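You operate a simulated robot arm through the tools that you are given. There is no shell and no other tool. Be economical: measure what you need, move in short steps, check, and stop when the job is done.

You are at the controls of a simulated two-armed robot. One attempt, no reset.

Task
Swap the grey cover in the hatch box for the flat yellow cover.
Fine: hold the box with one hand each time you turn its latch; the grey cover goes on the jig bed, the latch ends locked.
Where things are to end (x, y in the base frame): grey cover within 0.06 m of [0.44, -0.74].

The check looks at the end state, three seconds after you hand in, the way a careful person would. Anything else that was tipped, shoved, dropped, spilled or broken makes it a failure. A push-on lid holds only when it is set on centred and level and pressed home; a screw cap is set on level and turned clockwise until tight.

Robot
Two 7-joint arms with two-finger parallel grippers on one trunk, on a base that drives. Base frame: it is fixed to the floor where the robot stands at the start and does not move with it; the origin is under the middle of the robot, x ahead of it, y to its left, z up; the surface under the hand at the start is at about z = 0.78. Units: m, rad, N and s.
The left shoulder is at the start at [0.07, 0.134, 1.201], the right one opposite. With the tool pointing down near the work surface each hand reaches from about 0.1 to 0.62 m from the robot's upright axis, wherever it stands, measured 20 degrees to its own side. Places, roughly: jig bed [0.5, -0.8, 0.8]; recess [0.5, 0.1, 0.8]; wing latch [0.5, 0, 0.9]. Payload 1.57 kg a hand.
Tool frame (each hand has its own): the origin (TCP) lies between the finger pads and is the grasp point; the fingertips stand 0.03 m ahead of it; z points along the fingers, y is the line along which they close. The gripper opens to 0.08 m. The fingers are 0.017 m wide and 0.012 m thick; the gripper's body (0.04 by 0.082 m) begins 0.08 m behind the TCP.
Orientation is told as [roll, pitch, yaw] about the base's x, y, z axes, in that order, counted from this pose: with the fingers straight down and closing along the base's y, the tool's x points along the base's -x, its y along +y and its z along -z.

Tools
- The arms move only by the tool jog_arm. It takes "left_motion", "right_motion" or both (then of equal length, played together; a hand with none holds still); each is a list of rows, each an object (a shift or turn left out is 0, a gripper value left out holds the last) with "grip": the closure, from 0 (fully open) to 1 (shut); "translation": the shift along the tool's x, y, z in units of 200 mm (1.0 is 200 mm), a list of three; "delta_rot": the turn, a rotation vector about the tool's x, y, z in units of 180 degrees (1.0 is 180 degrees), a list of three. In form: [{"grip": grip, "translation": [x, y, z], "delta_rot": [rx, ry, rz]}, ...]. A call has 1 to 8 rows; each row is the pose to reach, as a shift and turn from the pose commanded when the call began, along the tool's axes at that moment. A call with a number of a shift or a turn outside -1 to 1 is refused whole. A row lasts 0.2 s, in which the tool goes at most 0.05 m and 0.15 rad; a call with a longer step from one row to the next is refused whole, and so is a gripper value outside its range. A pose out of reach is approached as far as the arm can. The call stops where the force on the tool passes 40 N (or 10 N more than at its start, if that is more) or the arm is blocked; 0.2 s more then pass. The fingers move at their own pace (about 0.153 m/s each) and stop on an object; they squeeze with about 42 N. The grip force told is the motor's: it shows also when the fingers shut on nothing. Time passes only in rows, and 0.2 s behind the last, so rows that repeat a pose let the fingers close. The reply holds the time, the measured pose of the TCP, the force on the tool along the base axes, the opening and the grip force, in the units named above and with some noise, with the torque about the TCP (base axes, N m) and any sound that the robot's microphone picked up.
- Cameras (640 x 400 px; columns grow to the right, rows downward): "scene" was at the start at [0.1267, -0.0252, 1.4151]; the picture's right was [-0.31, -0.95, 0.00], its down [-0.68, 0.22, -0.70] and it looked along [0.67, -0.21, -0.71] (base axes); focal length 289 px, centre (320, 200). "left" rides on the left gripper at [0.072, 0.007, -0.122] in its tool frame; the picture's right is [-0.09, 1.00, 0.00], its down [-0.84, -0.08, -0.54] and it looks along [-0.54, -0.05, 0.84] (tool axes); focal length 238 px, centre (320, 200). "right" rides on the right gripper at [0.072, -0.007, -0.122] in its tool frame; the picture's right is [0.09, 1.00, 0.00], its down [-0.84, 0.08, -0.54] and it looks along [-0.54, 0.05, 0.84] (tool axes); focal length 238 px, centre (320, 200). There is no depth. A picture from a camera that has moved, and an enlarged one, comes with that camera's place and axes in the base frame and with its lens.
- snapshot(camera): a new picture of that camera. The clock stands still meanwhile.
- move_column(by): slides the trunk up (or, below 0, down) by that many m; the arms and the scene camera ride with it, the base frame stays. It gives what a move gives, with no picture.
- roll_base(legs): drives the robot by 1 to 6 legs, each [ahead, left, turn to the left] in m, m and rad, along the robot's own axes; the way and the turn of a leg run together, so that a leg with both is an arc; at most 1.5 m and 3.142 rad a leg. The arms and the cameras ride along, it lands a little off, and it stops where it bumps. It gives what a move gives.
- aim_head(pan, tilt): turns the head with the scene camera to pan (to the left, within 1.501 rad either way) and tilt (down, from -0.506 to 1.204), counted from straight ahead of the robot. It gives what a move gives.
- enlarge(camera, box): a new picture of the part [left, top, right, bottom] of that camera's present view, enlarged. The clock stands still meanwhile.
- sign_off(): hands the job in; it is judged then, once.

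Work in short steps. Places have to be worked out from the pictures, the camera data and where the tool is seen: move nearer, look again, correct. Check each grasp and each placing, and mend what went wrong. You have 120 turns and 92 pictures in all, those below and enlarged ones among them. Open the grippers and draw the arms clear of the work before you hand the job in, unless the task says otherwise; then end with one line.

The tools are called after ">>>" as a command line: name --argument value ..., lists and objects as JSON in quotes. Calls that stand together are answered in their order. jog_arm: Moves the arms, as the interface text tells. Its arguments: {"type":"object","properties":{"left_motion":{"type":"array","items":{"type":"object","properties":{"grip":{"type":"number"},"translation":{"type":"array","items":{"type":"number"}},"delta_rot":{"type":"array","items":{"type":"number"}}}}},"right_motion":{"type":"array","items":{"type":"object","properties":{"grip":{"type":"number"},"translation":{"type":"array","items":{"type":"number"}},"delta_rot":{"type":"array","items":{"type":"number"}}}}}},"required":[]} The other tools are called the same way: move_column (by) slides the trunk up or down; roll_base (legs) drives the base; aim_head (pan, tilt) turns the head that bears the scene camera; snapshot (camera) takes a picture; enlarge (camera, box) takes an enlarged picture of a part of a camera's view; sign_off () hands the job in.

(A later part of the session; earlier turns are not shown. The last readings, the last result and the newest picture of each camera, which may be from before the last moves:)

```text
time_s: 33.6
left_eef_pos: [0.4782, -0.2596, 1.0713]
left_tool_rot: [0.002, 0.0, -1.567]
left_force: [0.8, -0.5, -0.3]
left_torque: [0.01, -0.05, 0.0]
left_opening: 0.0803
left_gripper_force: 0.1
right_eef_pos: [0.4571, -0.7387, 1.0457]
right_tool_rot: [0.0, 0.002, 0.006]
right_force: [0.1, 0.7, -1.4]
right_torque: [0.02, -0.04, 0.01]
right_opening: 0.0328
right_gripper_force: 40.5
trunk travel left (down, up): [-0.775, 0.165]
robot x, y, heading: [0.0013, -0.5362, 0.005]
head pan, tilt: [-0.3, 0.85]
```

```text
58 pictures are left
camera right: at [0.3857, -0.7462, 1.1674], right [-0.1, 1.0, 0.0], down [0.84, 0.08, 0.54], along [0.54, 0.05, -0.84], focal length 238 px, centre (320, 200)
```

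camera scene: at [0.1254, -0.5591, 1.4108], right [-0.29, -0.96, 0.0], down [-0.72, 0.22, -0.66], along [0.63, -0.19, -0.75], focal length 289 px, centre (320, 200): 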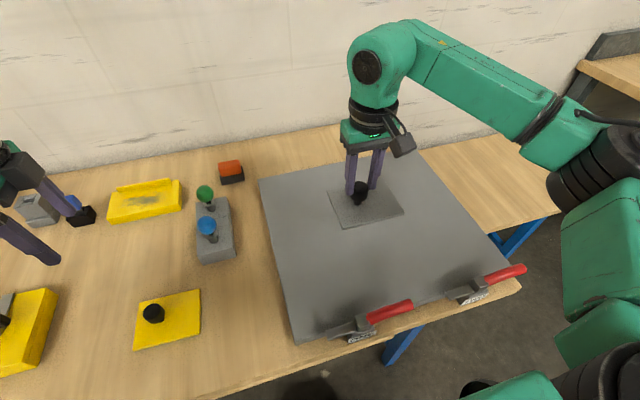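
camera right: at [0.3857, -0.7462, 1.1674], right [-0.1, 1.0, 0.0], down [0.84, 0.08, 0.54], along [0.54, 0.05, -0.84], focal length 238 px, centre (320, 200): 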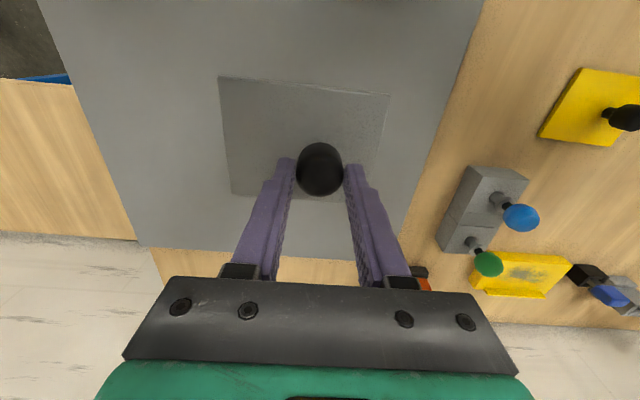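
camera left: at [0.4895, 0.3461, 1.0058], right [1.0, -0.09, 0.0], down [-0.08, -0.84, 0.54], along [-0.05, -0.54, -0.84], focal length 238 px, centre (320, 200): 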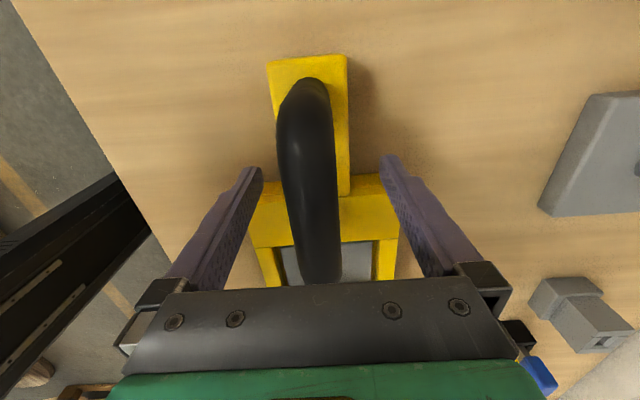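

The bed is clear under the cover. I'll lower toward the bed at (0.44, -0.735), then creep.

>>> jog_arm --right_motion '[{"translation": [0.04, 0.015, 0.2]}, {"translation": [0.085, 0.025, 0.4]}, {"translation": [0.085, 0.025, 0.6]}, {"translation": [0.085, 0.025, 0.75]}, {"translation": [0.085, 0.025, 0.85]}]'

>>> snapshot --camera "scene"

```text
time_s: 34.8
left_eef_pos: [0.4725, -0.2591, 1.0745]
left_tool_rot: [0.005, -0.002, -1.568]
left_force: [-0.6, -0.2, 0.2]
left_torque: [-0.03, -0.01, -0.04]
left_opening: 0.0799
left_gripper_force: 0.0
right_eef_pos: [0.4385, -0.734, 0.8808]
right_tool_rot: [0.002, -0.018, 0.002]
right_force: [6.3, -7.3, 37.7]
right_torque: [-0.55, -0.39, -0.01]
right_opening: 0.0336
right_gripper_force: 41.6
trunk travel left (down, up): [-0.775, 0.165]
robot x, y, heading: [0.0047, -0.5399, 0.002]
head pan, tilt: [-0.3, 0.85]
```

```text
57 pictures are left
camera scene: at [0.1181, -0.5575, 1.4124], right [-0.29, -0.96, 0.0], down [-0.71, 0.22, -0.66], along [0.63, -0.19, -0.75], focal length 289 px, centre (320, 200)
```

scene: 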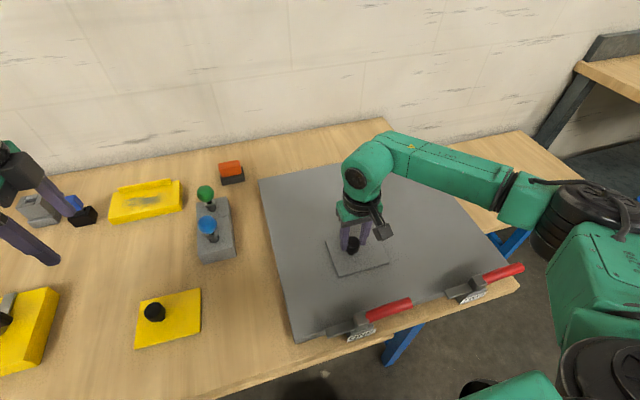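

Contact with the bed came at z≈0.881 with 38 N. I'll ease up a few mm until the load is slight.

>>> jog_arm --right_motion '[{"translation": [0, 0, -0.01]}, {"translation": [0, 0, -0.015]}]'

```text
time_s: 35.4
left_eef_pos: [0.4745, -0.258, 1.0724]
left_tool_rot: [0.002, -0.003, -1.568]
left_force: [0.2, -0.2, -0.2]
left_torque: [0.03, -0.01, -0.01]
left_opening: 0.0798
left_gripper_force: 0.0
right_eef_pos: [0.4382, -0.733, 0.8801]
right_tool_rot: [0.0, -0.003, 0.006]
right_force: [4.3, -4.4, 22.7]
right_torque: [-0.02, -0.99, -0.02]
right_opening: 0.0325
right_gripper_force: 41.2
trunk travel left (down, up): [-0.775, 0.165]
robot x, y, heading: [0.0015, -0.5341, 0.003]
head pan, tilt: [-0.3, 0.85]
```

>>> jog_arm --right_motion '[{"translation": [0, 0, -0.012]}, {"translation": [0, 0, -0.02]}]'

```text
time_s: 36.0
left_eef_pos: [0.4784, -0.259, 1.0712]
left_tool_rot: [-0.001, 0.001, -1.568]
left_force: [-1.0, 1.0, -0.3]
left_torque: [-0.01, 0.02, -0.01]
left_opening: 0.0801
left_gripper_force: 0.0
right_eef_pos: [0.4386, -0.7336, 0.8798]
right_tool_rot: [0.0, 0.007, 0.006]
right_force: [0.4, 0.4, -2.0]
right_torque: [0.05, 0.0, 0.01]
right_opening: 0.0329
right_gripper_force: 41.2
trunk travel left (down, up): [-0.775, 0.165]
robot x, y, heading: [0.0034, -0.5386, 0.0]
head pan, tilt: [-0.3, 0.85]
```

The load is gone and the cover just rests on the bed. I'll open, rise and check.

>>> jog_arm --right_motion '[{"translation": [0, 0, 0.005]}, {"translation": [0, 0, 0.005], "grip": 0}, {"translation": [0, 0, 0.005], "grip": 0}, {"translation": [0, 0, 0.005], "grip": 0}, {"translation": [0, 0, -0.2]}, {"translation": [0, 0, -0.4]}, {"translation": [0, 0, -0.6]}, {"translation": [0, 0, -0.8]}]'

>>> snapshot --camera "scene"

>>> snapshot --camera "right"

```text
time_s: 37.8
left_eef_pos: [0.4775, -0.2593, 1.0711]
left_tool_rot: [-0.002, -0.001, -1.569]
left_force: [0.1, -0.7, 0.1]
left_torque: [-0.05, 0.03, -0.01]
left_opening: 0.0799
left_gripper_force: 0.0
right_eef_pos: [0.4408, -0.732, 1.0429]
right_tool_rot: [-0.001, -0.002, 0.005]
right_force: [0.0, 0.9, 0.4]
right_torque: [0.01, -0.03, 0.02]
right_opening: 0.08
right_gripper_force: 0.0
trunk travel left (down, up): [-0.775, 0.165]
robot x, y, heading: [-0.0015, -0.5369, 0.003]
head pan, tilt: [-0.3, 0.85]
```

```text
56 pictures are left
camera scene: at [0.1246, -0.5585, 1.4108], right [-0.29, -0.96, 0.0], down [-0.72, 0.22, -0.66], along [0.63, -0.19, -0.75], focal length 289 px, centre (320, 200)
```

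scene: 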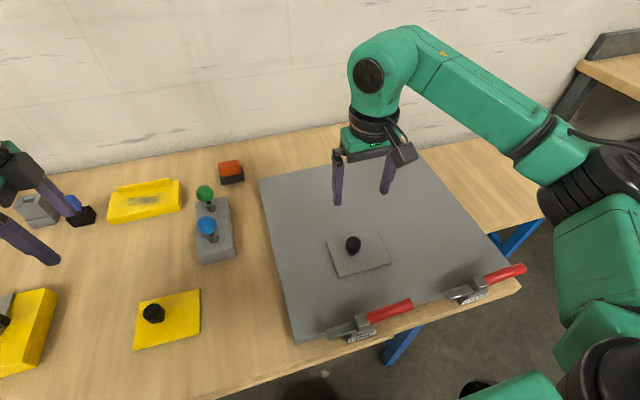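

```text
55 pictures are left
camera right: at [0.3695, -0.7405, 1.1651], right [-0.1, 1.0, 0.0], down [0.84, 0.08, 0.54], along [0.54, 0.05, -0.84], focal length 238 px, centre (320, 200)
```

right: 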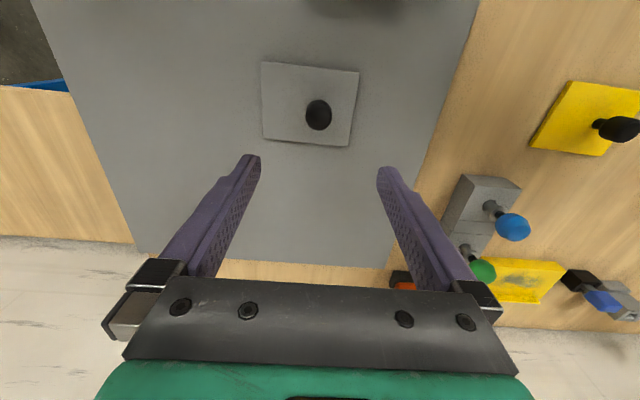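

The grey cover lies flat at about (0.434, -0.75). Now I'll drive back to the start and go for the yellow cover with the right hand.

>>> roll_base --legs '[[0, 0.536, 0]]'

>>> aim_head --pan -0.2 --tilt 0.9

>>> jog_arm --right_motion '[{"translation": [0.03, -0.2, 0]}, {"translation": [0.075, -0.4, 0]}, {"translation": [0.075, -0.49, 0.1]}]'

>>> snapshot --camera "scene"

>>> snapshot --camera "right"

```text
time_s: 40.9
left_eef_pos: [0.4806, 0.2756, 1.0714]
left_tool_rot: [0.001, -0.001, -1.574]
left_force: [-0.5, 0.1, 0.0]
left_torque: [0.02, 0.0, -0.02]
left_opening: 0.0799
left_gripper_force: 0.1
right_eef_pos: [0.4418, -0.1972, 1.0414]
right_tool_rot: [0.0, -0.001, -0.002]
right_force: [-0.1, 0.0, 0.0]
right_torque: [0.0, 0.02, 0.05]
right_opening: 0.08
right_gripper_force: 0.1
trunk travel left (down, up): [-0.775, 0.165]
robot x, y, heading: [0.0046, 0.0046, -0.006]
head pan, tilt: [-0.3, 0.85]
```

```text
time_s: 41.6
left_eef_pos: [0.4801, 0.2759, 1.0708]
left_tool_rot: [0.001, 0.0, -1.573]
left_force: [0.2, -1.1, -0.1]
left_torque: [0.0, 0.01, -0.02]
left_opening: 0.0801
left_gripper_force: 0.2
right_eef_pos: [0.4397, -0.1965, 1.0423]
right_tool_rot: [-0.001, 0.001, -0.001]
right_force: [-0.5, -1.1, -0.1]
right_torque: [0.01, 0.01, 0.02]
right_opening: 0.0801
right_gripper_force: 0.0
trunk travel left (down, up): [-0.775, 0.165]
robot x, y, heading: [0.0004, 0.0069, -0.002]
head pan, tilt: [-0.201, 0.901]
```

```text
time_s: 42.4
left_eef_pos: [0.4806, 0.276, 1.0714]
left_tool_rot: [-0.003, -0.002, -1.575]
left_force: [0.6, 0.4, -0.3]
left_torque: [-0.03, -0.03, 0.0]
left_opening: 0.0799
left_gripper_force: 0.1
right_eef_pos: [0.4258, -0.2959, 1.0223]
right_tool_rot: [0.002, 0.0, 0.0]
right_force: [0.3, 0.5, -0.1]
right_torque: [0.0, 0.0, 0.0]
right_opening: 0.0799
right_gripper_force: 0.1
trunk travel left (down, up): [-0.775, 0.165]
robot x, y, heading: [-0.0015, -0.0016, -0.004]
head pan, tilt: [-0.201, 0.901]
```

```text
54 pictures are left
camera scene: at [0.1255, -0.0127, 1.4069], right [-0.2, -0.98, 0.0], down [-0.77, 0.16, -0.62], along [0.61, -0.13, -0.78], focal length 289 px, centre (320, 200)
```

scene: 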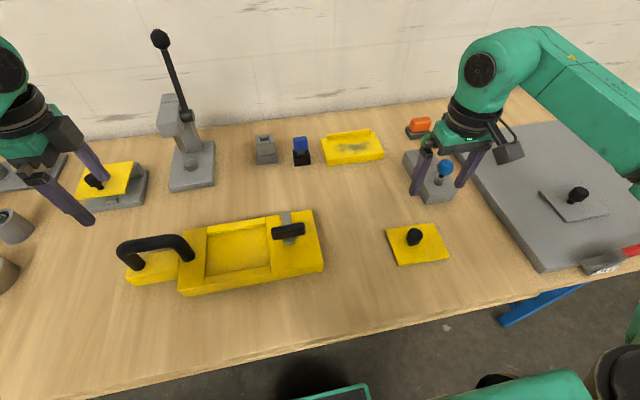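

```text
53 pictures are left
camera right: at [0.3544, -0.3029, 1.1438], right [-0.09, 1.0, 0.0], down [0.84, 0.08, 0.54], along [0.54, 0.05, -0.84], focal length 238 px, centre (320, 200)
```

right: 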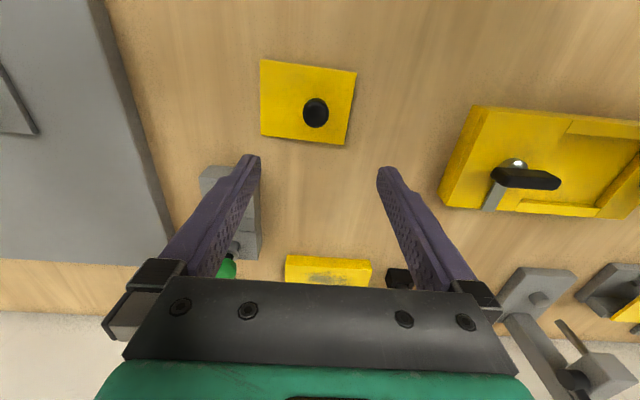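

The yellow knob is at (0.425, -0.301, 0.83), with the cover yawed about −0.025 rad. I'll match the yaw and descend partly to check.

>>> jog_arm --right_motion '[{"translation": [0.003, -0.025, 0.2], "delta_rot": [0, 0, 0.008]}, {"translation": [0.003, -0.025, 0.4], "delta_rot": [0, 0, 0.008]}, {"translation": [0.003, -0.025, 0.6], "delta_rot": [0, 0, 0.008]}, {"translation": [0.003, -0.025, 0.75], "delta_rot": [0, 0, 0.008]}, {"translation": [0.003, -0.025, 0.83], "delta_rot": [0, 0, 0.008]}]'

>>> snapshot --camera "right"

>>> enlarge --camera "scene" --box '[340, 170, 500, 270]'

```text
time_s: 43.6
left_eef_pos: [0.4807, 0.2759, 1.0715]
left_tool_rot: [-0.002, -0.001, -1.573]
left_force: [0.3, -0.6, 1.1]
left_torque: [0.03, 0.04, -0.02]
left_opening: 0.0802
left_gripper_force: 0.1
right_eef_pos: [0.4272, -0.3015, 0.8548]
right_tool_rot: [0.0, 0.0, -0.028]
right_force: [-0.4, 0.3, 0.2]
right_torque: [0.0, -0.01, 0.0]
right_opening: 0.0799
right_gripper_force: 0.0
trunk travel left (down, up): [-0.775, 0.165]
robot x, y, heading: [0.0004, 0.0026, -0.009]
head pan, tilt: [-0.201, 0.901]
```

```text
52 pictures are left
camera right: at [0.3541, -0.3069, 0.977], right [-0.07, 1.0, 0.0], down [0.84, 0.05, 0.54], along [0.54, 0.04, -0.84], focal length 238 px, centre (320, 200)
```

right: 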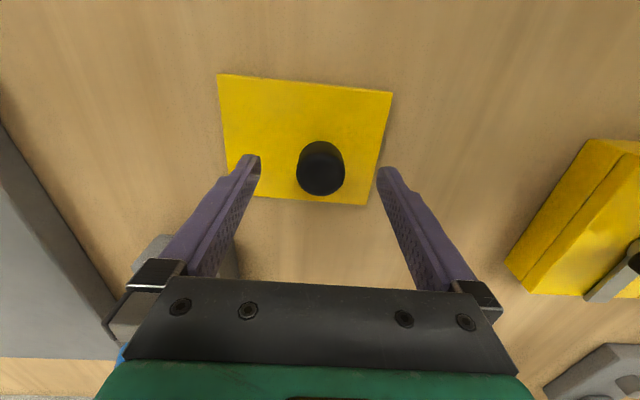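

```text
4.00 times, centred on (420, 220) of scene
camera zoom: at [0.1251, -0.0127, 1.4069], right [-0.2, -0.98, 0.0], down [-0.77, 0.16, -0.62], along [0.61, -0.13, -0.78], focal length 1157 px, centre (-80, 120)
```

zoom: 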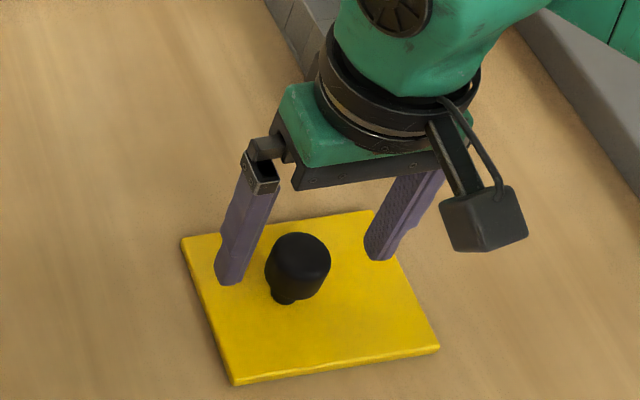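

The view matches the pre-grasp view of the grey cover. I'll lower 25 mm and close.

>>> jog_arm --right_motion '[{"translation": [0.005, 0, 0.06]}, {"translation": [0.007, 0, 0.124]}, {"translation": [0.007, 0, 0.124], "grip": 1}, {"translation": [0.007, 0, 0.124], "grip": 1}, {"translation": [0.007, 0, 0.124], "grip": 1}]'

>>> snapshot --camera "right"

```text
time_s: 44.8
left_eef_pos: [0.4797, 0.2757, 1.0723]
left_tool_rot: [0.001, 0.0, -1.574]
left_force: [-0.7, -0.1, 0.4]
left_torque: [0.01, -0.03, -0.04]
left_opening: 0.0802
left_gripper_force: 0.1
right_eef_pos: [0.4233, -0.2994, 0.8312]
right_tool_rot: [0.0, 0.001, -0.027]
right_force: [0.6, -0.6, 0.5]
right_torque: [-0.04, 0.0, 0.04]
right_opening: 0.0331
right_gripper_force: 41.7
trunk travel left (down, up): [-0.775, 0.165]
robot x, y, heading: [0.0012, 0.0033, -0.009]
head pan, tilt: [-0.201, 0.901]
```

```text
50 pictures are left
camera right: at [0.352, -0.3058, 0.9535], right [-0.07, 1.0, 0.0], down [0.84, 0.05, 0.54], along [0.54, 0.04, -0.84], focal length 238 px, centre (320, 200)
```

right: 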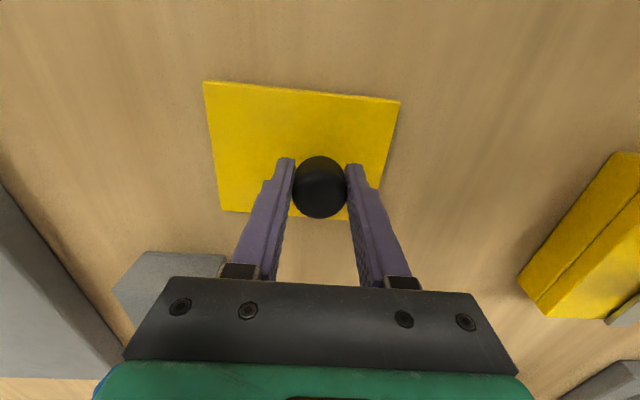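

The yellow knob is gripped. The grey one slid in the fingers during its lift, so I'll lift this one slowly and check.

>>> jog_arm --right_motion '[{"translation": [0, 0, -0.02]}, {"translation": [0, 0, -0.06]}, {"translation": [0, 0, -0.15]}, {"translation": [0, 0, -0.3]}, {"translation": [0, 0, -0.5]}, {"translation": [0, 0, -0.7]}, {"translation": [0, 0, -0.85]}]'

>>> snapshot --camera "right"

>>> snapshot --camera "scene"

```text
time_s: 46.4
left_eef_pos: [0.4793, 0.2771, 1.0711]
left_tool_rot: [0.0, 0.0, -1.575]
left_force: [0.0, -0.4, -0.8]
left_torque: [-0.01, 0.05, -0.01]
left_opening: 0.0798
left_gripper_force: 0.1
right_eef_pos: [0.4225, -0.2986, 1.0008]
right_tool_rot: [-0.001, 0.001, -0.027]
right_force: [0.5, 0.8, -1.3]
right_torque: [0.01, 0.02, -0.06]
right_opening: 0.0332
right_gripper_force: 41.3
trunk travel left (down, up): [-0.775, 0.165]
robot x, y, heading: [0.001, 0.0027, -0.001]
head pan, tilt: [-0.201, 0.901]
```

```text
49 pictures are left
camera right: at [0.3502, -0.3046, 1.1227], right [-0.07, 1.0, 0.0], down [0.84, 0.06, 0.54], along [0.54, 0.04, -0.84], focal length 238 px, centre (320, 200)
```

right: 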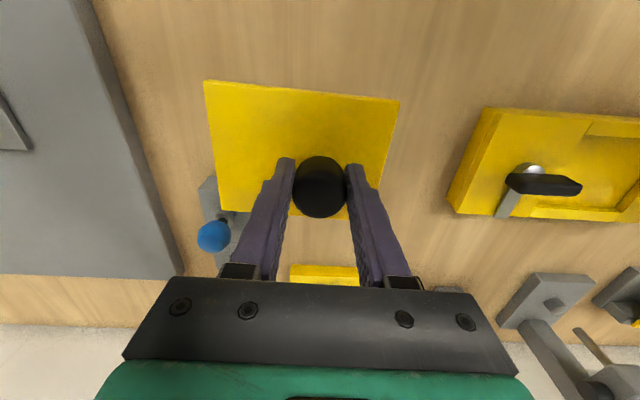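

```text
48 pictures are left
camera scene: at [0.1249, -0.0126, 1.4069], right [-0.2, -0.98, 0.0], down [-0.77, 0.16, -0.62], along [0.61, -0.13, -0.78], focal length 289 px, centre (320, 200)
```

scene: 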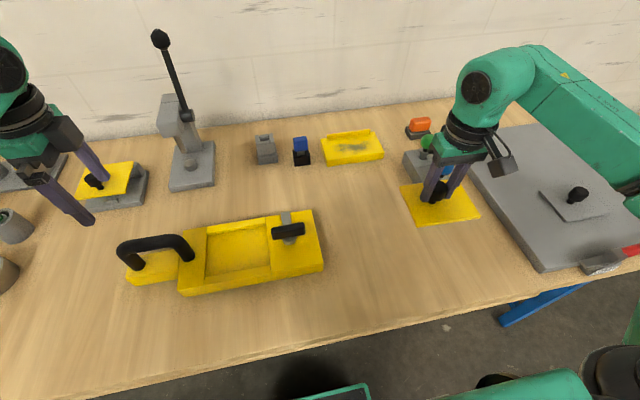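

No slip this time. Before placing I'll measure the recess and latch from two views.

>>> enlarge --camera "scene" --box '[170, 200, 330, 300]'

>>> enlarge --camera "left" --box '[240, 100, 400, 290]'

```text
4.00 times, centred on (250, 250) of scene
camera zoom: at [0.1249, -0.0126, 1.4069], right [-0.2, -0.98, 0.0], down [-0.77, 0.16, -0.62], along [0.61, -0.13, -0.78], focal length 1157 px, centre (600, 0)
```

zoom: 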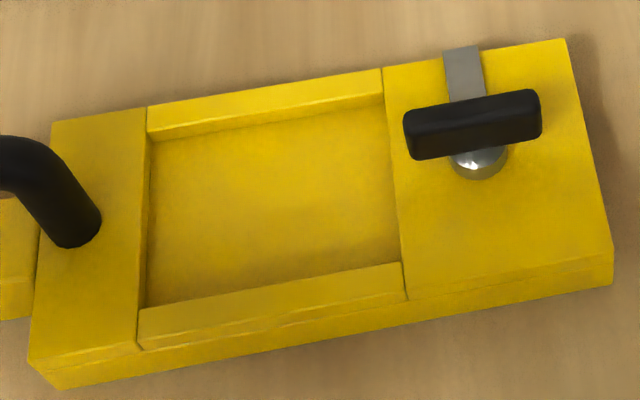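

```text
2.11 times, centred on (320, 195) of left
camera zoom: at [0.4867, 0.3479, 1.1936], right [1.0, -0.1, 0.0], down [-0.08, -0.84, 0.54], along [-0.05, -0.54, -0.84], focal length 502 px, centre (320, 210)
```

zoom: 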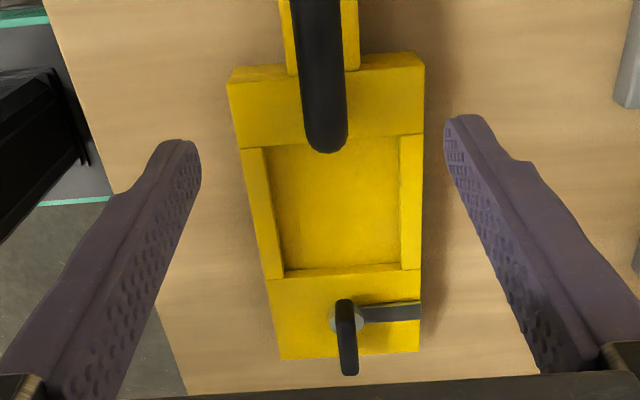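

The recess spans about x 0.425–0.541 and y 0.034–0.173, so the right TCP should go to about (0.479, 0.119). I'll bring the cover over it and square the yaw.

>>> jog_arm --right_motion '[{"translation": [-0.04, 0.2, 0], "delta_rot": [0, 0, -0.008]}, {"translation": [-0.08, 0.4, 0], "delta_rot": [0, 0, -0.008]}, {"translation": [-0.12, 0.6, 0], "delta_rot": [0, 0, -0.008]}, {"translation": [-0.16, 0.8, 0], "delta_rot": [0, 0, -0.008]}, {"translation": [-0.2, 0.99, 0], "delta_rot": [0, 0, -0.008]}]'

>>> jog_arm --right_motion '[{"translation": [-0.02, 0.24, 0]}, {"translation": [-0.03, 0.48, 0]}, {"translation": [-0.04, 0.72, 0]}, {"translation": [-0.05, 0.96, 0]}, {"translation": [-0.055, 1.0, 0]}]'

```text
time_s: 47.6
left_eef_pos: [0.481, 0.2784, 1.0709]
left_tool_rot: [-0.002, -0.002, -1.573]
left_force: [1.0, 0.2, 0.4]
left_torque: [-0.06, 0.02, -0.01]
left_opening: 0.08
left_gripper_force: 0.0
right_eef_pos: [0.4697, -0.1037, 0.9992]
right_tool_rot: [-0.002, 0.001, -0.003]
right_force: [-0.7, 0.7, -1.4]
right_torque: [-0.02, -0.01, 0.03]
right_opening: 0.0331
right_gripper_force: 41.2
trunk travel left (down, up): [-0.775, 0.165]
robot x, y, heading: [0.0036, 0.0006, -0.01]
head pan, tilt: [-0.201, 0.901]
```

```text
time_s: 48.8
left_eef_pos: [0.4799, 0.2773, 1.0702]
left_tool_rot: [0.0, 0.0, -1.575]
left_force: [0.5, 0.9, -0.2]
left_torque: [0.02, 0.06, 0.01]
left_opening: 0.08
left_gripper_force: 0.0
right_eef_pos: [0.4792, 0.0956, 1.0001]
right_tool_rot: [0.0, 0.0, 0.0]
right_force: [-0.1, 0.2, -1.7]
right_torque: [0.04, 0.02, 0.0]
right_opening: 0.033
right_gripper_force: 40.6
trunk travel left (down, up): [-0.775, 0.165]
robot x, y, heading: [0.0018, 0.0044, -0.007]
head pan, tilt: [-0.201, 0.901]
```

I'm over the box. I'll shift the last 23 mm in y and lower to just above the rim.

>>> jog_arm --right_motion '[{"translation": [0, 0.117, 0.1]}, {"translation": [0, 0.117, 0.3]}, {"translation": [0, 0.117, 0.45]}, {"translation": [0, 0.117, 0.56]}]'

>>> snapshot --camera "right"

>>> enlarge --camera "scene" --box '[170, 180, 330, 300]'

>>> enlarge --camera "left" --box '[240, 100, 400, 290]'

```text
time_s: 49.8
left_eef_pos: [0.4805, 0.2775, 1.0715]
left_tool_rot: [0.0, -0.002, -1.573]
left_force: [-0.7, -0.3, 0.1]
left_torque: [-0.03, -0.02, 0.02]
left_opening: 0.08
left_gripper_force: 0.1
right_eef_pos: [0.4806, 0.1214, 0.889]
right_tool_rot: [-0.001, 0.001, -0.002]
right_force: [-0.3, 0.3, -1.3]
right_torque: [-0.01, -0.02, 0.02]
right_opening: 0.033
right_gripper_force: 40.4
trunk travel left (down, up): [-0.775, 0.165]
robot x, y, heading: [-0.0013, 0.0045, -0.004]
head pan, tilt: [-0.201, 0.901]
```

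```text
45 pictures are left
camera right: at [0.4095, 0.1139, 1.0108], right [-0.09, 1.0, 0.0], down [0.84, 0.08, 0.54], along [0.54, 0.05, -0.84], focal length 238 px, centre (320, 200)
```

right: 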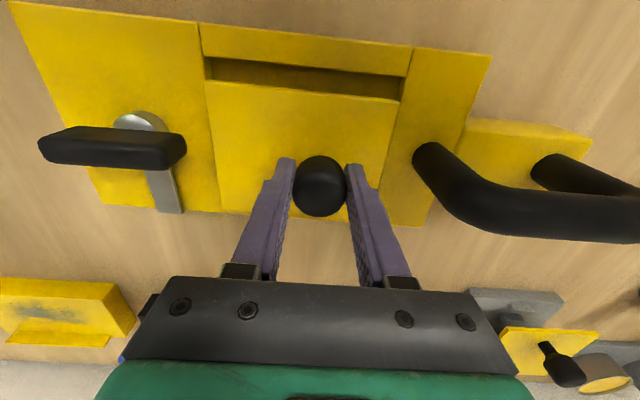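

```text
3.33 times, centred on (250, 240) of scene
camera zoom: at [0.1252, -0.0112, 1.4069], right [-0.2, -0.98, 0.0], down [-0.77, 0.16, -0.62], along [0.61, -0.13, -0.78], focal length 964 px, centre (553, 67)
```

zoom: 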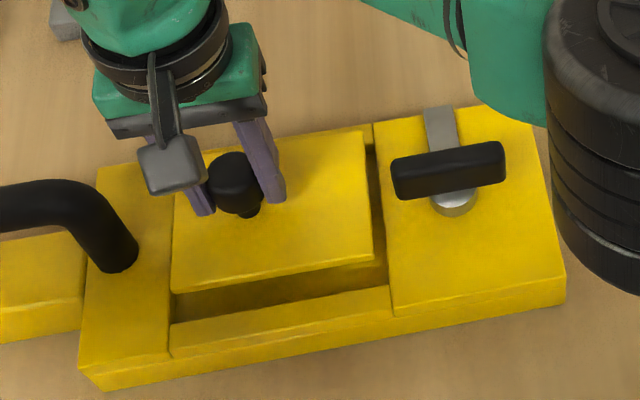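

```text
2.11 times, centred on (320, 195) of left
camera zoom: at [0.487, 0.3491, 1.1931], right [1.0, -0.1, 0.0], down [-0.08, -0.84, 0.54], along [-0.05, -0.54, -0.84], focal length 502 px, centre (320, 210)
```

zoom: 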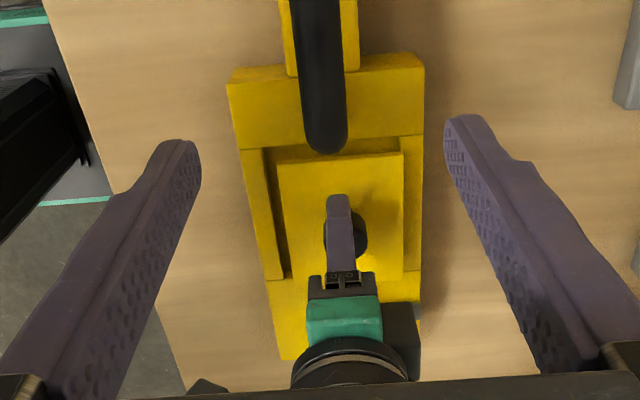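

The cover is centred in y and about 2 mm too far in +x. I'll correct and lower gently into the recess.

>>> jog_arm --right_motion '[{"translation": [0.01, 0, 0.03]}, {"translation": [0.01, 0, 0.06]}, {"translation": [0.01, 0, 0.09]}, {"translation": [0.01, 0, 0.115]}]'

>>> snapshot --camera "right"

```text
time_s: 50.8
left_eef_pos: [0.4792, 0.2769, 1.0709]
left_tool_rot: [0.001, 0.0, -1.573]
left_force: [-0.1, 0.9, 0.0]
left_torque: [0.04, 0.0, -0.04]
left_opening: 0.0798
left_gripper_force: 0.1
right_eef_pos: [0.4792, 0.1211, 0.8663]
right_tool_rot: [-0.001, -0.001, -0.004]
right_force: [-0.9, 0.2, -1.7]
right_torque: [0.03, 0.02, -0.01]
right_opening: 0.0328
right_gripper_force: 41.0
trunk travel left (down, up): [-0.775, 0.165]
robot x, y, heading: [0.0031, -0.0003, -0.002]
head pan, tilt: [-0.201, 0.901]
```

```text
42 pictures are left
camera right: at [0.4074, 0.114, 0.9885], right [-0.09, 1.0, 0.0], down [0.84, 0.08, 0.54], along [0.54, 0.05, -0.84], focal length 238 px, centre (320, 200)
```

right: 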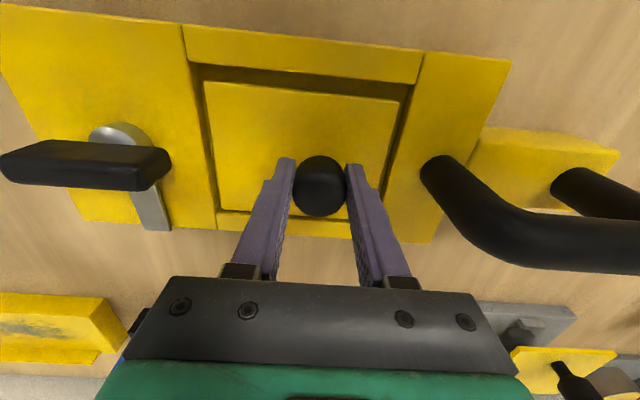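

The cover is level and inside the rim outline. I'll shift 2 mm toward −x and continue down in small steps.

>>> jog_arm --right_motion '[{"translation": [0.01, 0, 0.01]}, {"translation": [0.01, 0, 0.02]}, {"translation": [0.01, 0, 0.03]}]'

```text
time_s: 51.6
left_eef_pos: [0.4772, 0.2756, 1.0727]
left_tool_rot: [0.002, 0.0, -1.574]
left_force: [0.0, 1.0, 0.4]
left_torque: [-0.02, -0.02, -0.03]
left_opening: 0.0799
left_gripper_force: 0.0
right_eef_pos: [0.4766, 0.1204, 0.8631]
right_tool_rot: [0.001, -0.005, -0.002]
right_force: [8.3, 1.7, 26.2]
right_torque: [-0.84, 0.52, 0.07]
right_opening: 0.033
right_gripper_force: 40.6
trunk travel left (down, up): [-0.775, 0.165]
robot x, y, heading: [0.0001, 0.0045, -0.006]
head pan, tilt: [-0.201, 0.901]
```

Contact at z≈0.863, as expected for the recess floor. I'll check that it's seated before releasing.

>>> enlarge --camera "scene" --box '[170, 180, 330, 300]'

>>> snapshot --camera "right"

```text
3.33 times, centred on (250, 240) of scene
camera zoom: at [0.1229, -0.013, 1.4076], right [-0.2, -0.98, 0.0], down [-0.77, 0.16, -0.62], along [0.61, -0.13, -0.78], focal length 964 px, centre (553, 67)
```

zoom: 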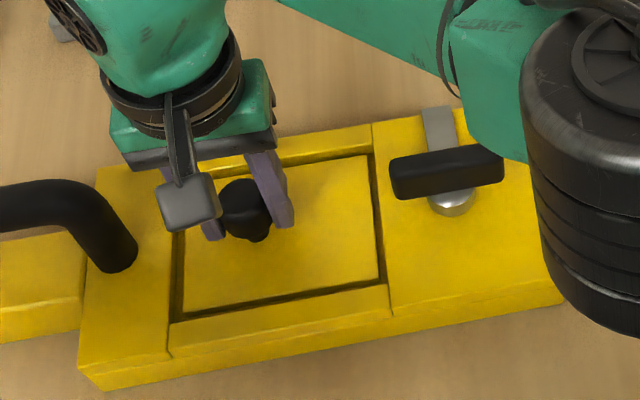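

```text
40 pictures are left
camera right: at [0.4043, 0.1131, 0.9849], right [-0.09, 1.0, 0.0], down [0.83, 0.07, 0.55], along [0.54, 0.05, -0.84], focal length 238 px, centre (320, 200)
```

right: 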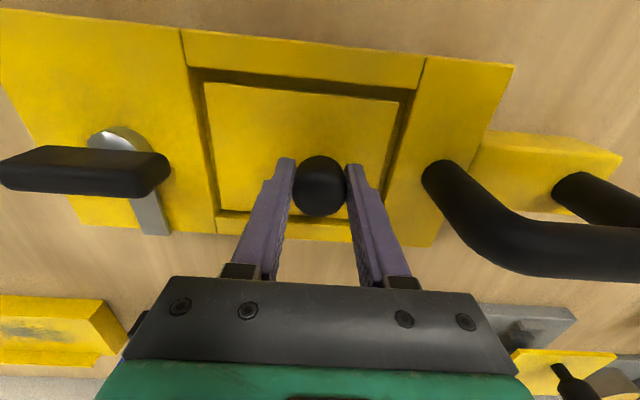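

The cover sits inside the recess with even gaps. I'll ease the load and then release.

>>> jog_arm --right_motion '[{"translation": [0, 0, -0.008]}, {"translation": [0, 0, -0.008]}]'

>>> jog_arm --right_motion '[{"grip": 0}, {"grip": 0}, {"grip": 0}, {"translation": [0, 0, -0.15]}, {"translation": [0, 0, -0.35]}, {"translation": [0, 0, -0.55]}, {"translation": [0, 0, -0.65]}]'

>>> enlarge --camera "scene" --box '[170, 180, 330, 300]'

>>> snapshot --camera "right"

```text
time_s: 52.2
left_eef_pos: [0.4792, 0.2759, 1.0708]
left_tool_rot: [0.001, 0.0, -1.575]
left_force: [-0.1, 0.1, 0.8]
left_torque: [-0.02, -0.04, -0.01]
left_opening: 0.0801
left_gripper_force: 0.0
right_eef_pos: [0.4759, 0.1199, 0.8624]
right_tool_rot: [0.003, -0.004, -0.003]
right_force: [9.1, 4.4, 25.8]
right_torque: [-0.47, -0.73, 0.15]
right_opening: 0.0328
right_gripper_force: 40.5
trunk travel left (down, up): [-0.775, 0.165]
robot x, y, heading: [0.0011, 0.0025, -0.009]
head pan, tilt: [-0.201, 0.901]
```

```text
time_s: 53.8
left_eef_pos: [0.4806, 0.2762, 1.0715]
left_tool_rot: [-0.001, 0.001, -1.575]
left_force: [-0.3, -0.1, 0.4]
left_torque: [-0.03, 0.02, 0.0]
left_opening: 0.0799
left_gripper_force: 0.1
right_eef_pos: [0.4767, 0.12, 0.9905]
right_tool_rot: [0.001, 0.0, -0.002]
right_force: [0.0, 1.1, 0.9]
right_torque: [0.0, 0.02, 0.0]
right_opening: 0.0803
right_gripper_force: 0.1
trunk travel left (down, up): [-0.775, 0.165]
robot x, y, heading: [0.0037, 0.0076, -0.006]
head pan, tilt: [-0.201, 0.901]
```

```text
3.33 times, centred on (250, 240) of scene
camera zoom: at [0.1249, -0.0126, 1.4069], right [-0.2, -0.98, 0.0], down [-0.77, 0.16, -0.62], along [0.61, -0.13, -0.78], focal length 964 px, centre (553, 67)
```

zoom: 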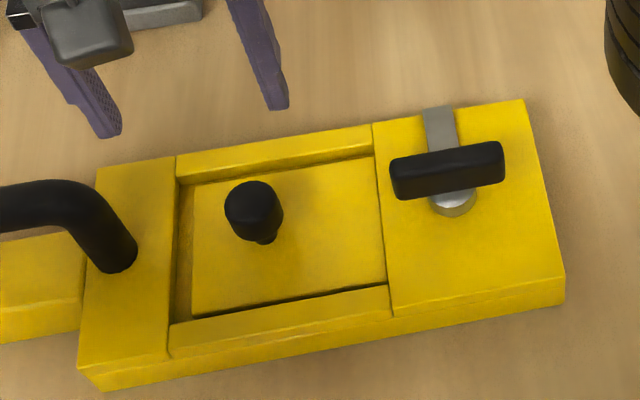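

```text
38 pictures are left
camera right: at [0.4039, 0.1131, 1.1144], right [-0.09, 1.0, 0.0], down [0.84, 0.08, 0.54], along [0.54, 0.05, -0.84], focal length 238 px, centre (320, 200)
```

right: 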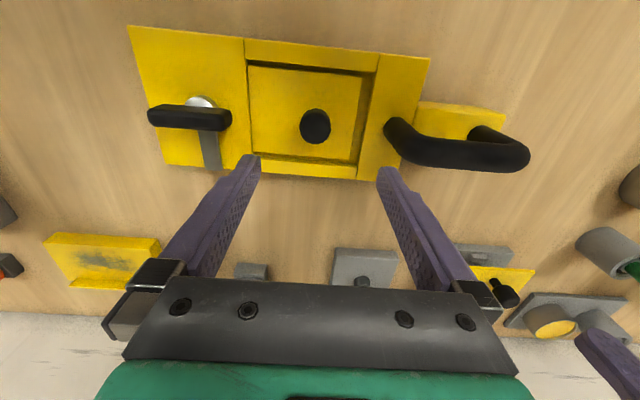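

On release the cover slid about 4 mm toward −y inside the recess. I'll re-close the fingers around the knob at the centred position without pressing, then release unloaded.

>>> jog_arm --right_motion '[{"translation": [0, 0.0, 0.2]}, {"translation": [0, 0.0, 0.4]}, {"translation": [0, 0.0, 0.55]}, {"translation": [0, 0.0, 0.62]}, {"translation": [0, 0.0, 0.62], "grip": 1}, {"translation": [0, 0.0, 0.62], "grip": 1}, {"translation": [0, 0.0, 0.62], "grip": 1}]'

>>> enlarge --camera "scene" --box '[170, 180, 330, 300]'

```text
time_s: 55.4
left_eef_pos: [0.4795, 0.2761, 1.0709]
left_tool_rot: [0.0, 0.001, -1.573]
left_force: [-1.2, -0.7, 0.2]
left_torque: [-0.03, -0.02, 0.04]
left_opening: 0.08
left_gripper_force: 0.1
right_eef_pos: [0.4753, 0.1208, 0.8671]
right_tool_rot: [0.001, 0.0, -0.001]
right_force: [0.3, 0.1, -0.5]
right_torque: [-0.01, -0.05, 0.02]
right_opening: 0.0328
right_gripper_force: 40.8
trunk travel left (down, up): [-0.775, 0.165]
robot x, y, heading: [0.0051, 0.0015, -0.002]
head pan, tilt: [-0.201, 0.901]
```

```text
3.33 times, centred on (250, 240) of scene
camera zoom: at [0.125, -0.0125, 1.4069], right [-0.2, -0.98, 0.0], down [-0.77, 0.16, -0.62], along [0.61, -0.13, -0.78], focal length 964 px, centre (553, 67)
```

zoom: 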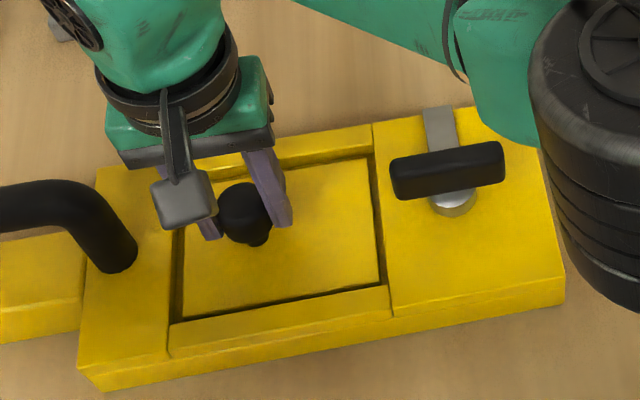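

It's centred and unloaded. I'll release and check again.

>>> jog_arm --right_motion '[{"grip": 0.9}, {"grip": 0.8}, {"grip": 0.7}, {"grip": 0.5}, {"grip": 0}, {"translation": [0, 0, -0.1]}, {"translation": [0, 0, -0.3]}, {"translation": [0, 0, -0.5]}]'

>>> enlarge --camera "scene" --box '[170, 180, 330, 300]'

```text
time_s: 57.2
left_eef_pos: [0.48, 0.2758, 1.0722]
left_tool_rot: [-0.001, 0.0, -1.575]
left_force: [0.2, 0.5, 0.6]
left_torque: [0.0, 0.03, 0.03]
left_opening: 0.08
left_gripper_force: 0.1
right_eef_pos: [0.4757, 0.1203, 0.9668]
right_tool_rot: [0.0, 0.0, -0.001]
right_force: [-0.1, -0.6, 0.5]
right_torque: [-0.07, -0.02, 0.02]
right_opening: 0.0802
right_gripper_force: 0.0
trunk travel left (down, up): [-0.775, 0.165]
robot x, y, heading: [0.0016, 0.0052, -0.005]
head pan, tilt: [-0.201, 0.901]
```

```text
3.33 times, centred on (250, 240) of scene
camera zoom: at [0.1243, -0.0125, 1.4069], right [-0.2, -0.98, 0.0], down [-0.77, 0.16, -0.62], along [0.61, -0.13, -0.78], focal length 964 px, centre (553, 67)
```

zoom: 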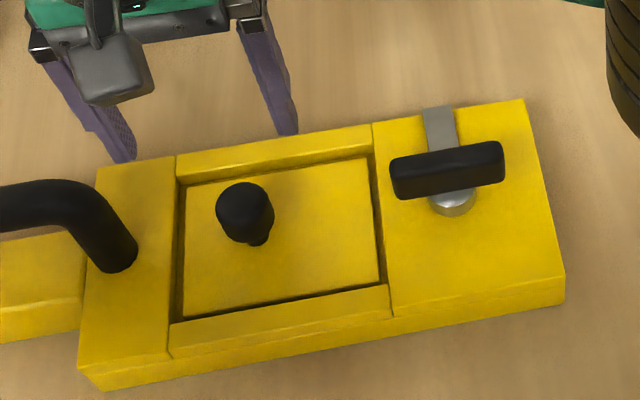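

The cover is centred and flat. Now the left hand goes down to hold the handle again.

>>> jog_arm --left_motion '[{"translation": [0, -0.005, 0.2]}, {"translation": [0, -0.005, 0.4]}, {"translation": [0, -0.005, 0.6]}, {"translation": [0, -0.005, 0.8]}, {"translation": [0, -0.005, 0.94]}, {"translation": [0, -0.005, 0.94], "grip": 1}, {"translation": [0, -0.005, 0.94], "grip": 1}, {"translation": [0, -0.005, 0.94], "grip": 1}]' --right_motion '[{"translation": [0, 0, -0.1]}, {"translation": [0, -0.1, -0.15]}, {"translation": [0, -0.25, -0.15]}, {"translation": [0, -0.4, -0.15]}, {"translation": [0, -0.55, -0.15]}, {"translation": [0, -0.66, -0.15]}, {"translation": [0, -0.665, -0.15]}, {"translation": [0, -0.668, -0.15]}]'

>>> jog_arm --right_motion '[{"delta_rot": [0, 0, 0.045]}, {"delta_rot": [0, 0, 0.09]}, {"delta_rot": [0, 0, 0.135]}, {"delta_rot": [0, 0, 0.18]}, {"delta_rot": [0, 0, 0.225]}, {"delta_rot": [0, 0, 0.27]}, {"delta_rot": [0, 0, 0.315]}, {"delta_rot": [0, 0, 0.36]}]'

>>> jog_arm --right_motion '[{"delta_rot": [0, 0, 0.045]}, {"delta_rot": [0, 0, 0.09]}, {"delta_rot": [0, 0, 0.135]}, {"delta_rot": [0, 0, 0.14]}]'

>>> snapshot --camera "right"

>>> snapshot --camera "scene"

```text
time_s: 59.0
left_eef_pos: [0.4778, 0.2773, 0.8817]
left_tool_rot: [-0.003, 0.0, -1.576]
left_force: [-0.1, -1.2, -0.2]
left_torque: [0.36, -0.1, 0.18]
left_opening: 0.0272
left_gripper_force: 38.7
right_eef_pos: [0.4768, -0.0148, 0.9975]
right_tool_rot: [-0.001, 0.0, -0.002]
right_force: [0.2, 0.2, -1.1]
right_torque: [0.01, -0.02, 0.0]
right_opening: 0.0802
right_gripper_force: 0.0
trunk travel left (down, up): [-0.775, 0.165]
robot x, y, heading: [0.0026, 0.0035, -0.007]
head pan, tilt: [-0.201, 0.901]
```

```text
time_s: 60.8
left_eef_pos: [0.4773, 0.2787, 0.8825]
left_tool_rot: [-0.001, 0.0, -1.574]
left_force: [-0.4, -2.0, -0.3]
left_torque: [0.01, 0.0, 0.09]
left_opening: 0.0275
left_gripper_force: 38.0
right_eef_pos: [0.4777, -0.0135, 0.9957]
right_tool_rot: [-0.001, 0.0, -1.136]
right_force: [-0.2, -0.7, -1.0]
right_torque: [0.02, 0.01, -0.01]
right_opening: 0.08
right_gripper_force: 0.1
trunk travel left (down, up): [-0.775, 0.165]
robot x, y, heading: [-0.0007, 0.0065, -0.005]
head pan, tilt: [-0.201, 0.901]
```

```text
time_s: 61.8
left_eef_pos: [0.4777, 0.2789, 0.8819]
left_tool_rot: [-0.002, 0.0, -1.574]
left_force: [-0.1, -0.6, -0.2]
left_torque: [-0.02, -0.04, 0.09]
left_opening: 0.0272
left_gripper_force: 37.9
right_eef_pos: [0.4765, -0.0131, 0.9959]
right_tool_rot: [0.001, 0.0, -1.573]
right_force: [-0.4, 0.1, 0.6]
right_torque: [0.02, 0.02, 0.03]
right_opening: 0.0798
right_gripper_force: 0.1
trunk travel left (down, up): [-0.775, 0.165]
robot x, y, heading: [0.0012, 0.0061, -0.001]
head pan, tilt: [-0.201, 0.901]
```

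```text
35 pictures are left
camera right: at [0.4703, 0.0581, 1.1192], right [1.0, 0.09, 0.0], down [0.07, -0.84, 0.54], along [0.05, -0.54, -0.84], focal length 238 px, centre (320, 200)
```

right: 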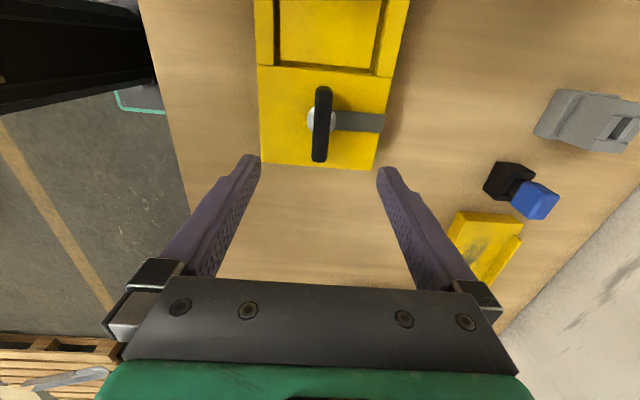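

```text
34 pictures are left
camera scene: at [0.1256, -0.0125, 1.4068], right [-0.2, -0.98, 0.0], down [-0.77, 0.16, -0.62], along [0.61, -0.13, -0.78], focal length 289 px, centre (320, 200)
```

scene: 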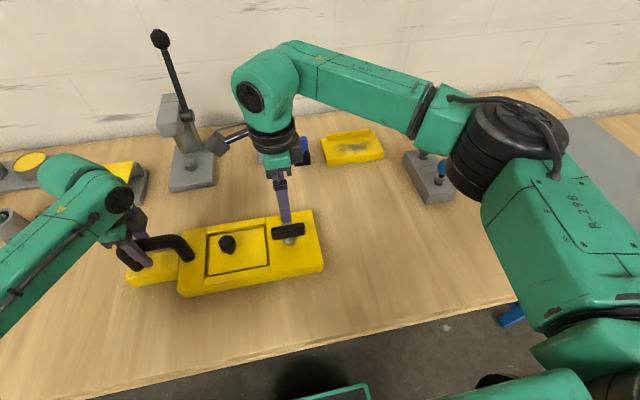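

The handle is held again and the wing lies along y at about (0.478, -0.010). I'll lower the right hand over it and close.

>>> jog_arm --right_motion '[{"translation": [0.015, 0.005, 0.2]}, {"translation": [0.015, 0.005, 0.4]}, {"translation": [0.015, 0.005, 0.53]}, {"translation": [0.015, 0.005, 0.6]}, {"translation": [0.015, 0.005, 0.6], "grip": 1}, {"translation": [0.015, 0.005, 0.6], "grip": 1}, {"translation": [0.015, 0.005, 0.6], "grip": 1}]'

>>> snapshot --camera "right"

```text
time_s: 63.4
left_eef_pos: [0.4784, 0.2786, 0.8828]
left_tool_rot: [-0.003, 0.0, -1.574]
left_force: [0.1, 0.8, 0.6]
left_torque: [0.11, 0.03, 0.15]
left_opening: 0.0274
left_gripper_force: 37.8
right_eef_pos: [0.478, -0.0092, 0.8758]
right_tool_rot: [0.001, 0.0, -1.572]
right_force: [-0.2, 0.2, -0.3]
right_torque: [0.03, -0.06, 0.0]
right_opening: 0.0176
right_gripper_force: 32.4
trunk travel left (down, up): [-0.775, 0.165]
robot x, y, heading: [0.0034, 0.0062, -0.003]
head pan, tilt: [-0.201, 0.901]
```

```text
33 pictures are left
camera right: at [0.4717, 0.0617, 0.9978], right [1.0, 0.09, 0.0], down [0.08, -0.84, 0.54], along [0.05, -0.54, -0.84], focal length 238 px, centre (320, 200)
```

right: 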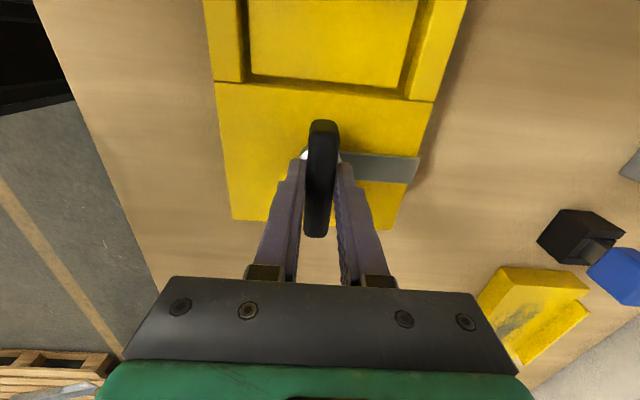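

The wing is gripped with almost no side force. I'll turn it counter-clockwise, back to locked.

>>> jog_arm --right_motion '[{"delta_rot": [0, 0, -0.045]}, {"delta_rot": [0, 0, -0.09]}, {"delta_rot": [0, 0, -0.135]}, {"delta_rot": [0, 0, -0.18]}, {"delta_rot": [0, 0, -0.225]}, {"delta_rot": [0, 0, -0.27]}, {"delta_rot": [0, 0, -0.315]}]'

>>> snapshot --camera "right"

```text
time_s: 65.0
left_eef_pos: [0.4789, 0.2775, 0.883]
left_tool_rot: [0.001, 0.003, -1.576]
left_force: [1.2, 2.7, 4.4]
left_torque: [-1.0, -0.15, 0.21]
left_opening: 0.0274
left_gripper_force: 38.2
right_eef_pos: [0.4785, -0.0125, 0.8761]
right_tool_rot: [-0.002, -0.001, -0.581]
right_force: [-0.1, -4.2, -3.3]
right_torque: [-0.19, 0.08, -0.06]
right_opening: 0.0177
right_gripper_force: 32.0
trunk travel left (down, up): [-0.775, 0.165]
robot x, y, heading: [-0.0017, 0.0034, -0.003]
head pan, tilt: [-0.201, 0.901]
```

```text
32 pictures are left
camera right: at [0.4141, 0.0221, 0.9994], right [0.47, 0.88, 0.0], down [0.74, -0.39, 0.54], along [0.48, -0.26, -0.84], focal length 238 px, centre (320, 200)
```

right: 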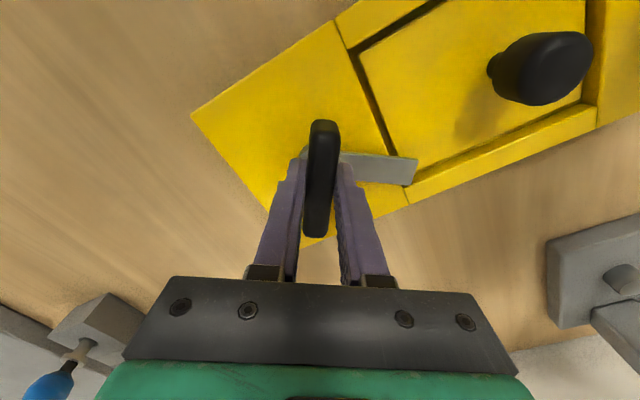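

The tongue is swinging freely over the rim. I'll continue to yaw 0 and slightly past, until the stop shows in the torque.

>>> jog_arm --right_motion '[{"delta_rot": [0, 0, -0.045]}, {"delta_rot": [0, 0, -0.09]}, {"delta_rot": [0, 0, -0.135]}, {"delta_rot": [0, 0, -0.175]}, {"delta_rot": [0, 0, -0.19]}]'

>>> snapshot --camera "right"

```text
time_s: 66.2
left_eef_pos: [0.4793, 0.2806, 0.882]
left_tool_rot: [-0.002, 0.002, -1.57]
left_force: [0.8, 19.4, 4.0]
left_torque: [-0.63, 0.07, 0.36]
left_opening: 0.0276
left_gripper_force: 38.3
right_eef_pos: [0.4779, -0.0125, 0.8769]
right_tool_rot: [-0.004, 0.003, 0.016]
right_force: [-0.8, -19.5, -2.8]
right_torque: [-0.39, -0.06, -0.09]
right_opening: 0.018
right_gripper_force: 32.0
trunk travel left (down, up): [-0.775, 0.165]
robot x, y, heading: [0.0019, -0.0, -0.004]
head pan, tilt: [-0.201, 0.901]
```

```text
31 pictures are left
camera right: at [0.4064, -0.0203, 0.9994], right [-0.11, 0.99, 0.0], down [0.84, 0.09, 0.54], along [0.54, 0.06, -0.84], focal length 238 px, centre (320, 200)
```

right: 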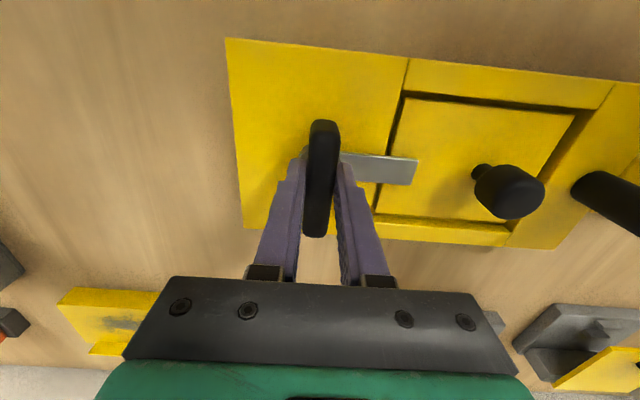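

The tongue lies over the cover. I'll turn a little further to confirm the stop and relax the side force.

>>> jog_arm --right_motion '[{"translation": [0, -0.008, 0], "delta_rot": [0, 0, -0.012]}, {"translation": [0, -0.012, 0], "delta_rot": [0, 0, -0.022]}]'

```text
time_s: 66.8
left_eef_pos: [0.478, 0.2782, 0.8818]
left_tool_rot: [0.002, -0.001, -1.575]
left_force: [-1.4, 16.5, 5.7]
left_torque: [0.0, -0.02, 0.52]
left_opening: 0.0273
left_gripper_force: 37.9
right_eef_pos: [0.4768, -0.0141, 0.8779]
right_tool_rot: [0.001, -0.001, 0.083]
right_force: [1.0, -14.4, -3.2]
right_torque: [-0.76, 0.22, -0.81]
right_opening: 0.0185
right_gripper_force: 32.8
trunk travel left (down, up): [-0.775, 0.165]
robot x, y, heading: [0.0031, 0.005, -0.004]
head pan, tilt: [-0.201, 0.901]
```

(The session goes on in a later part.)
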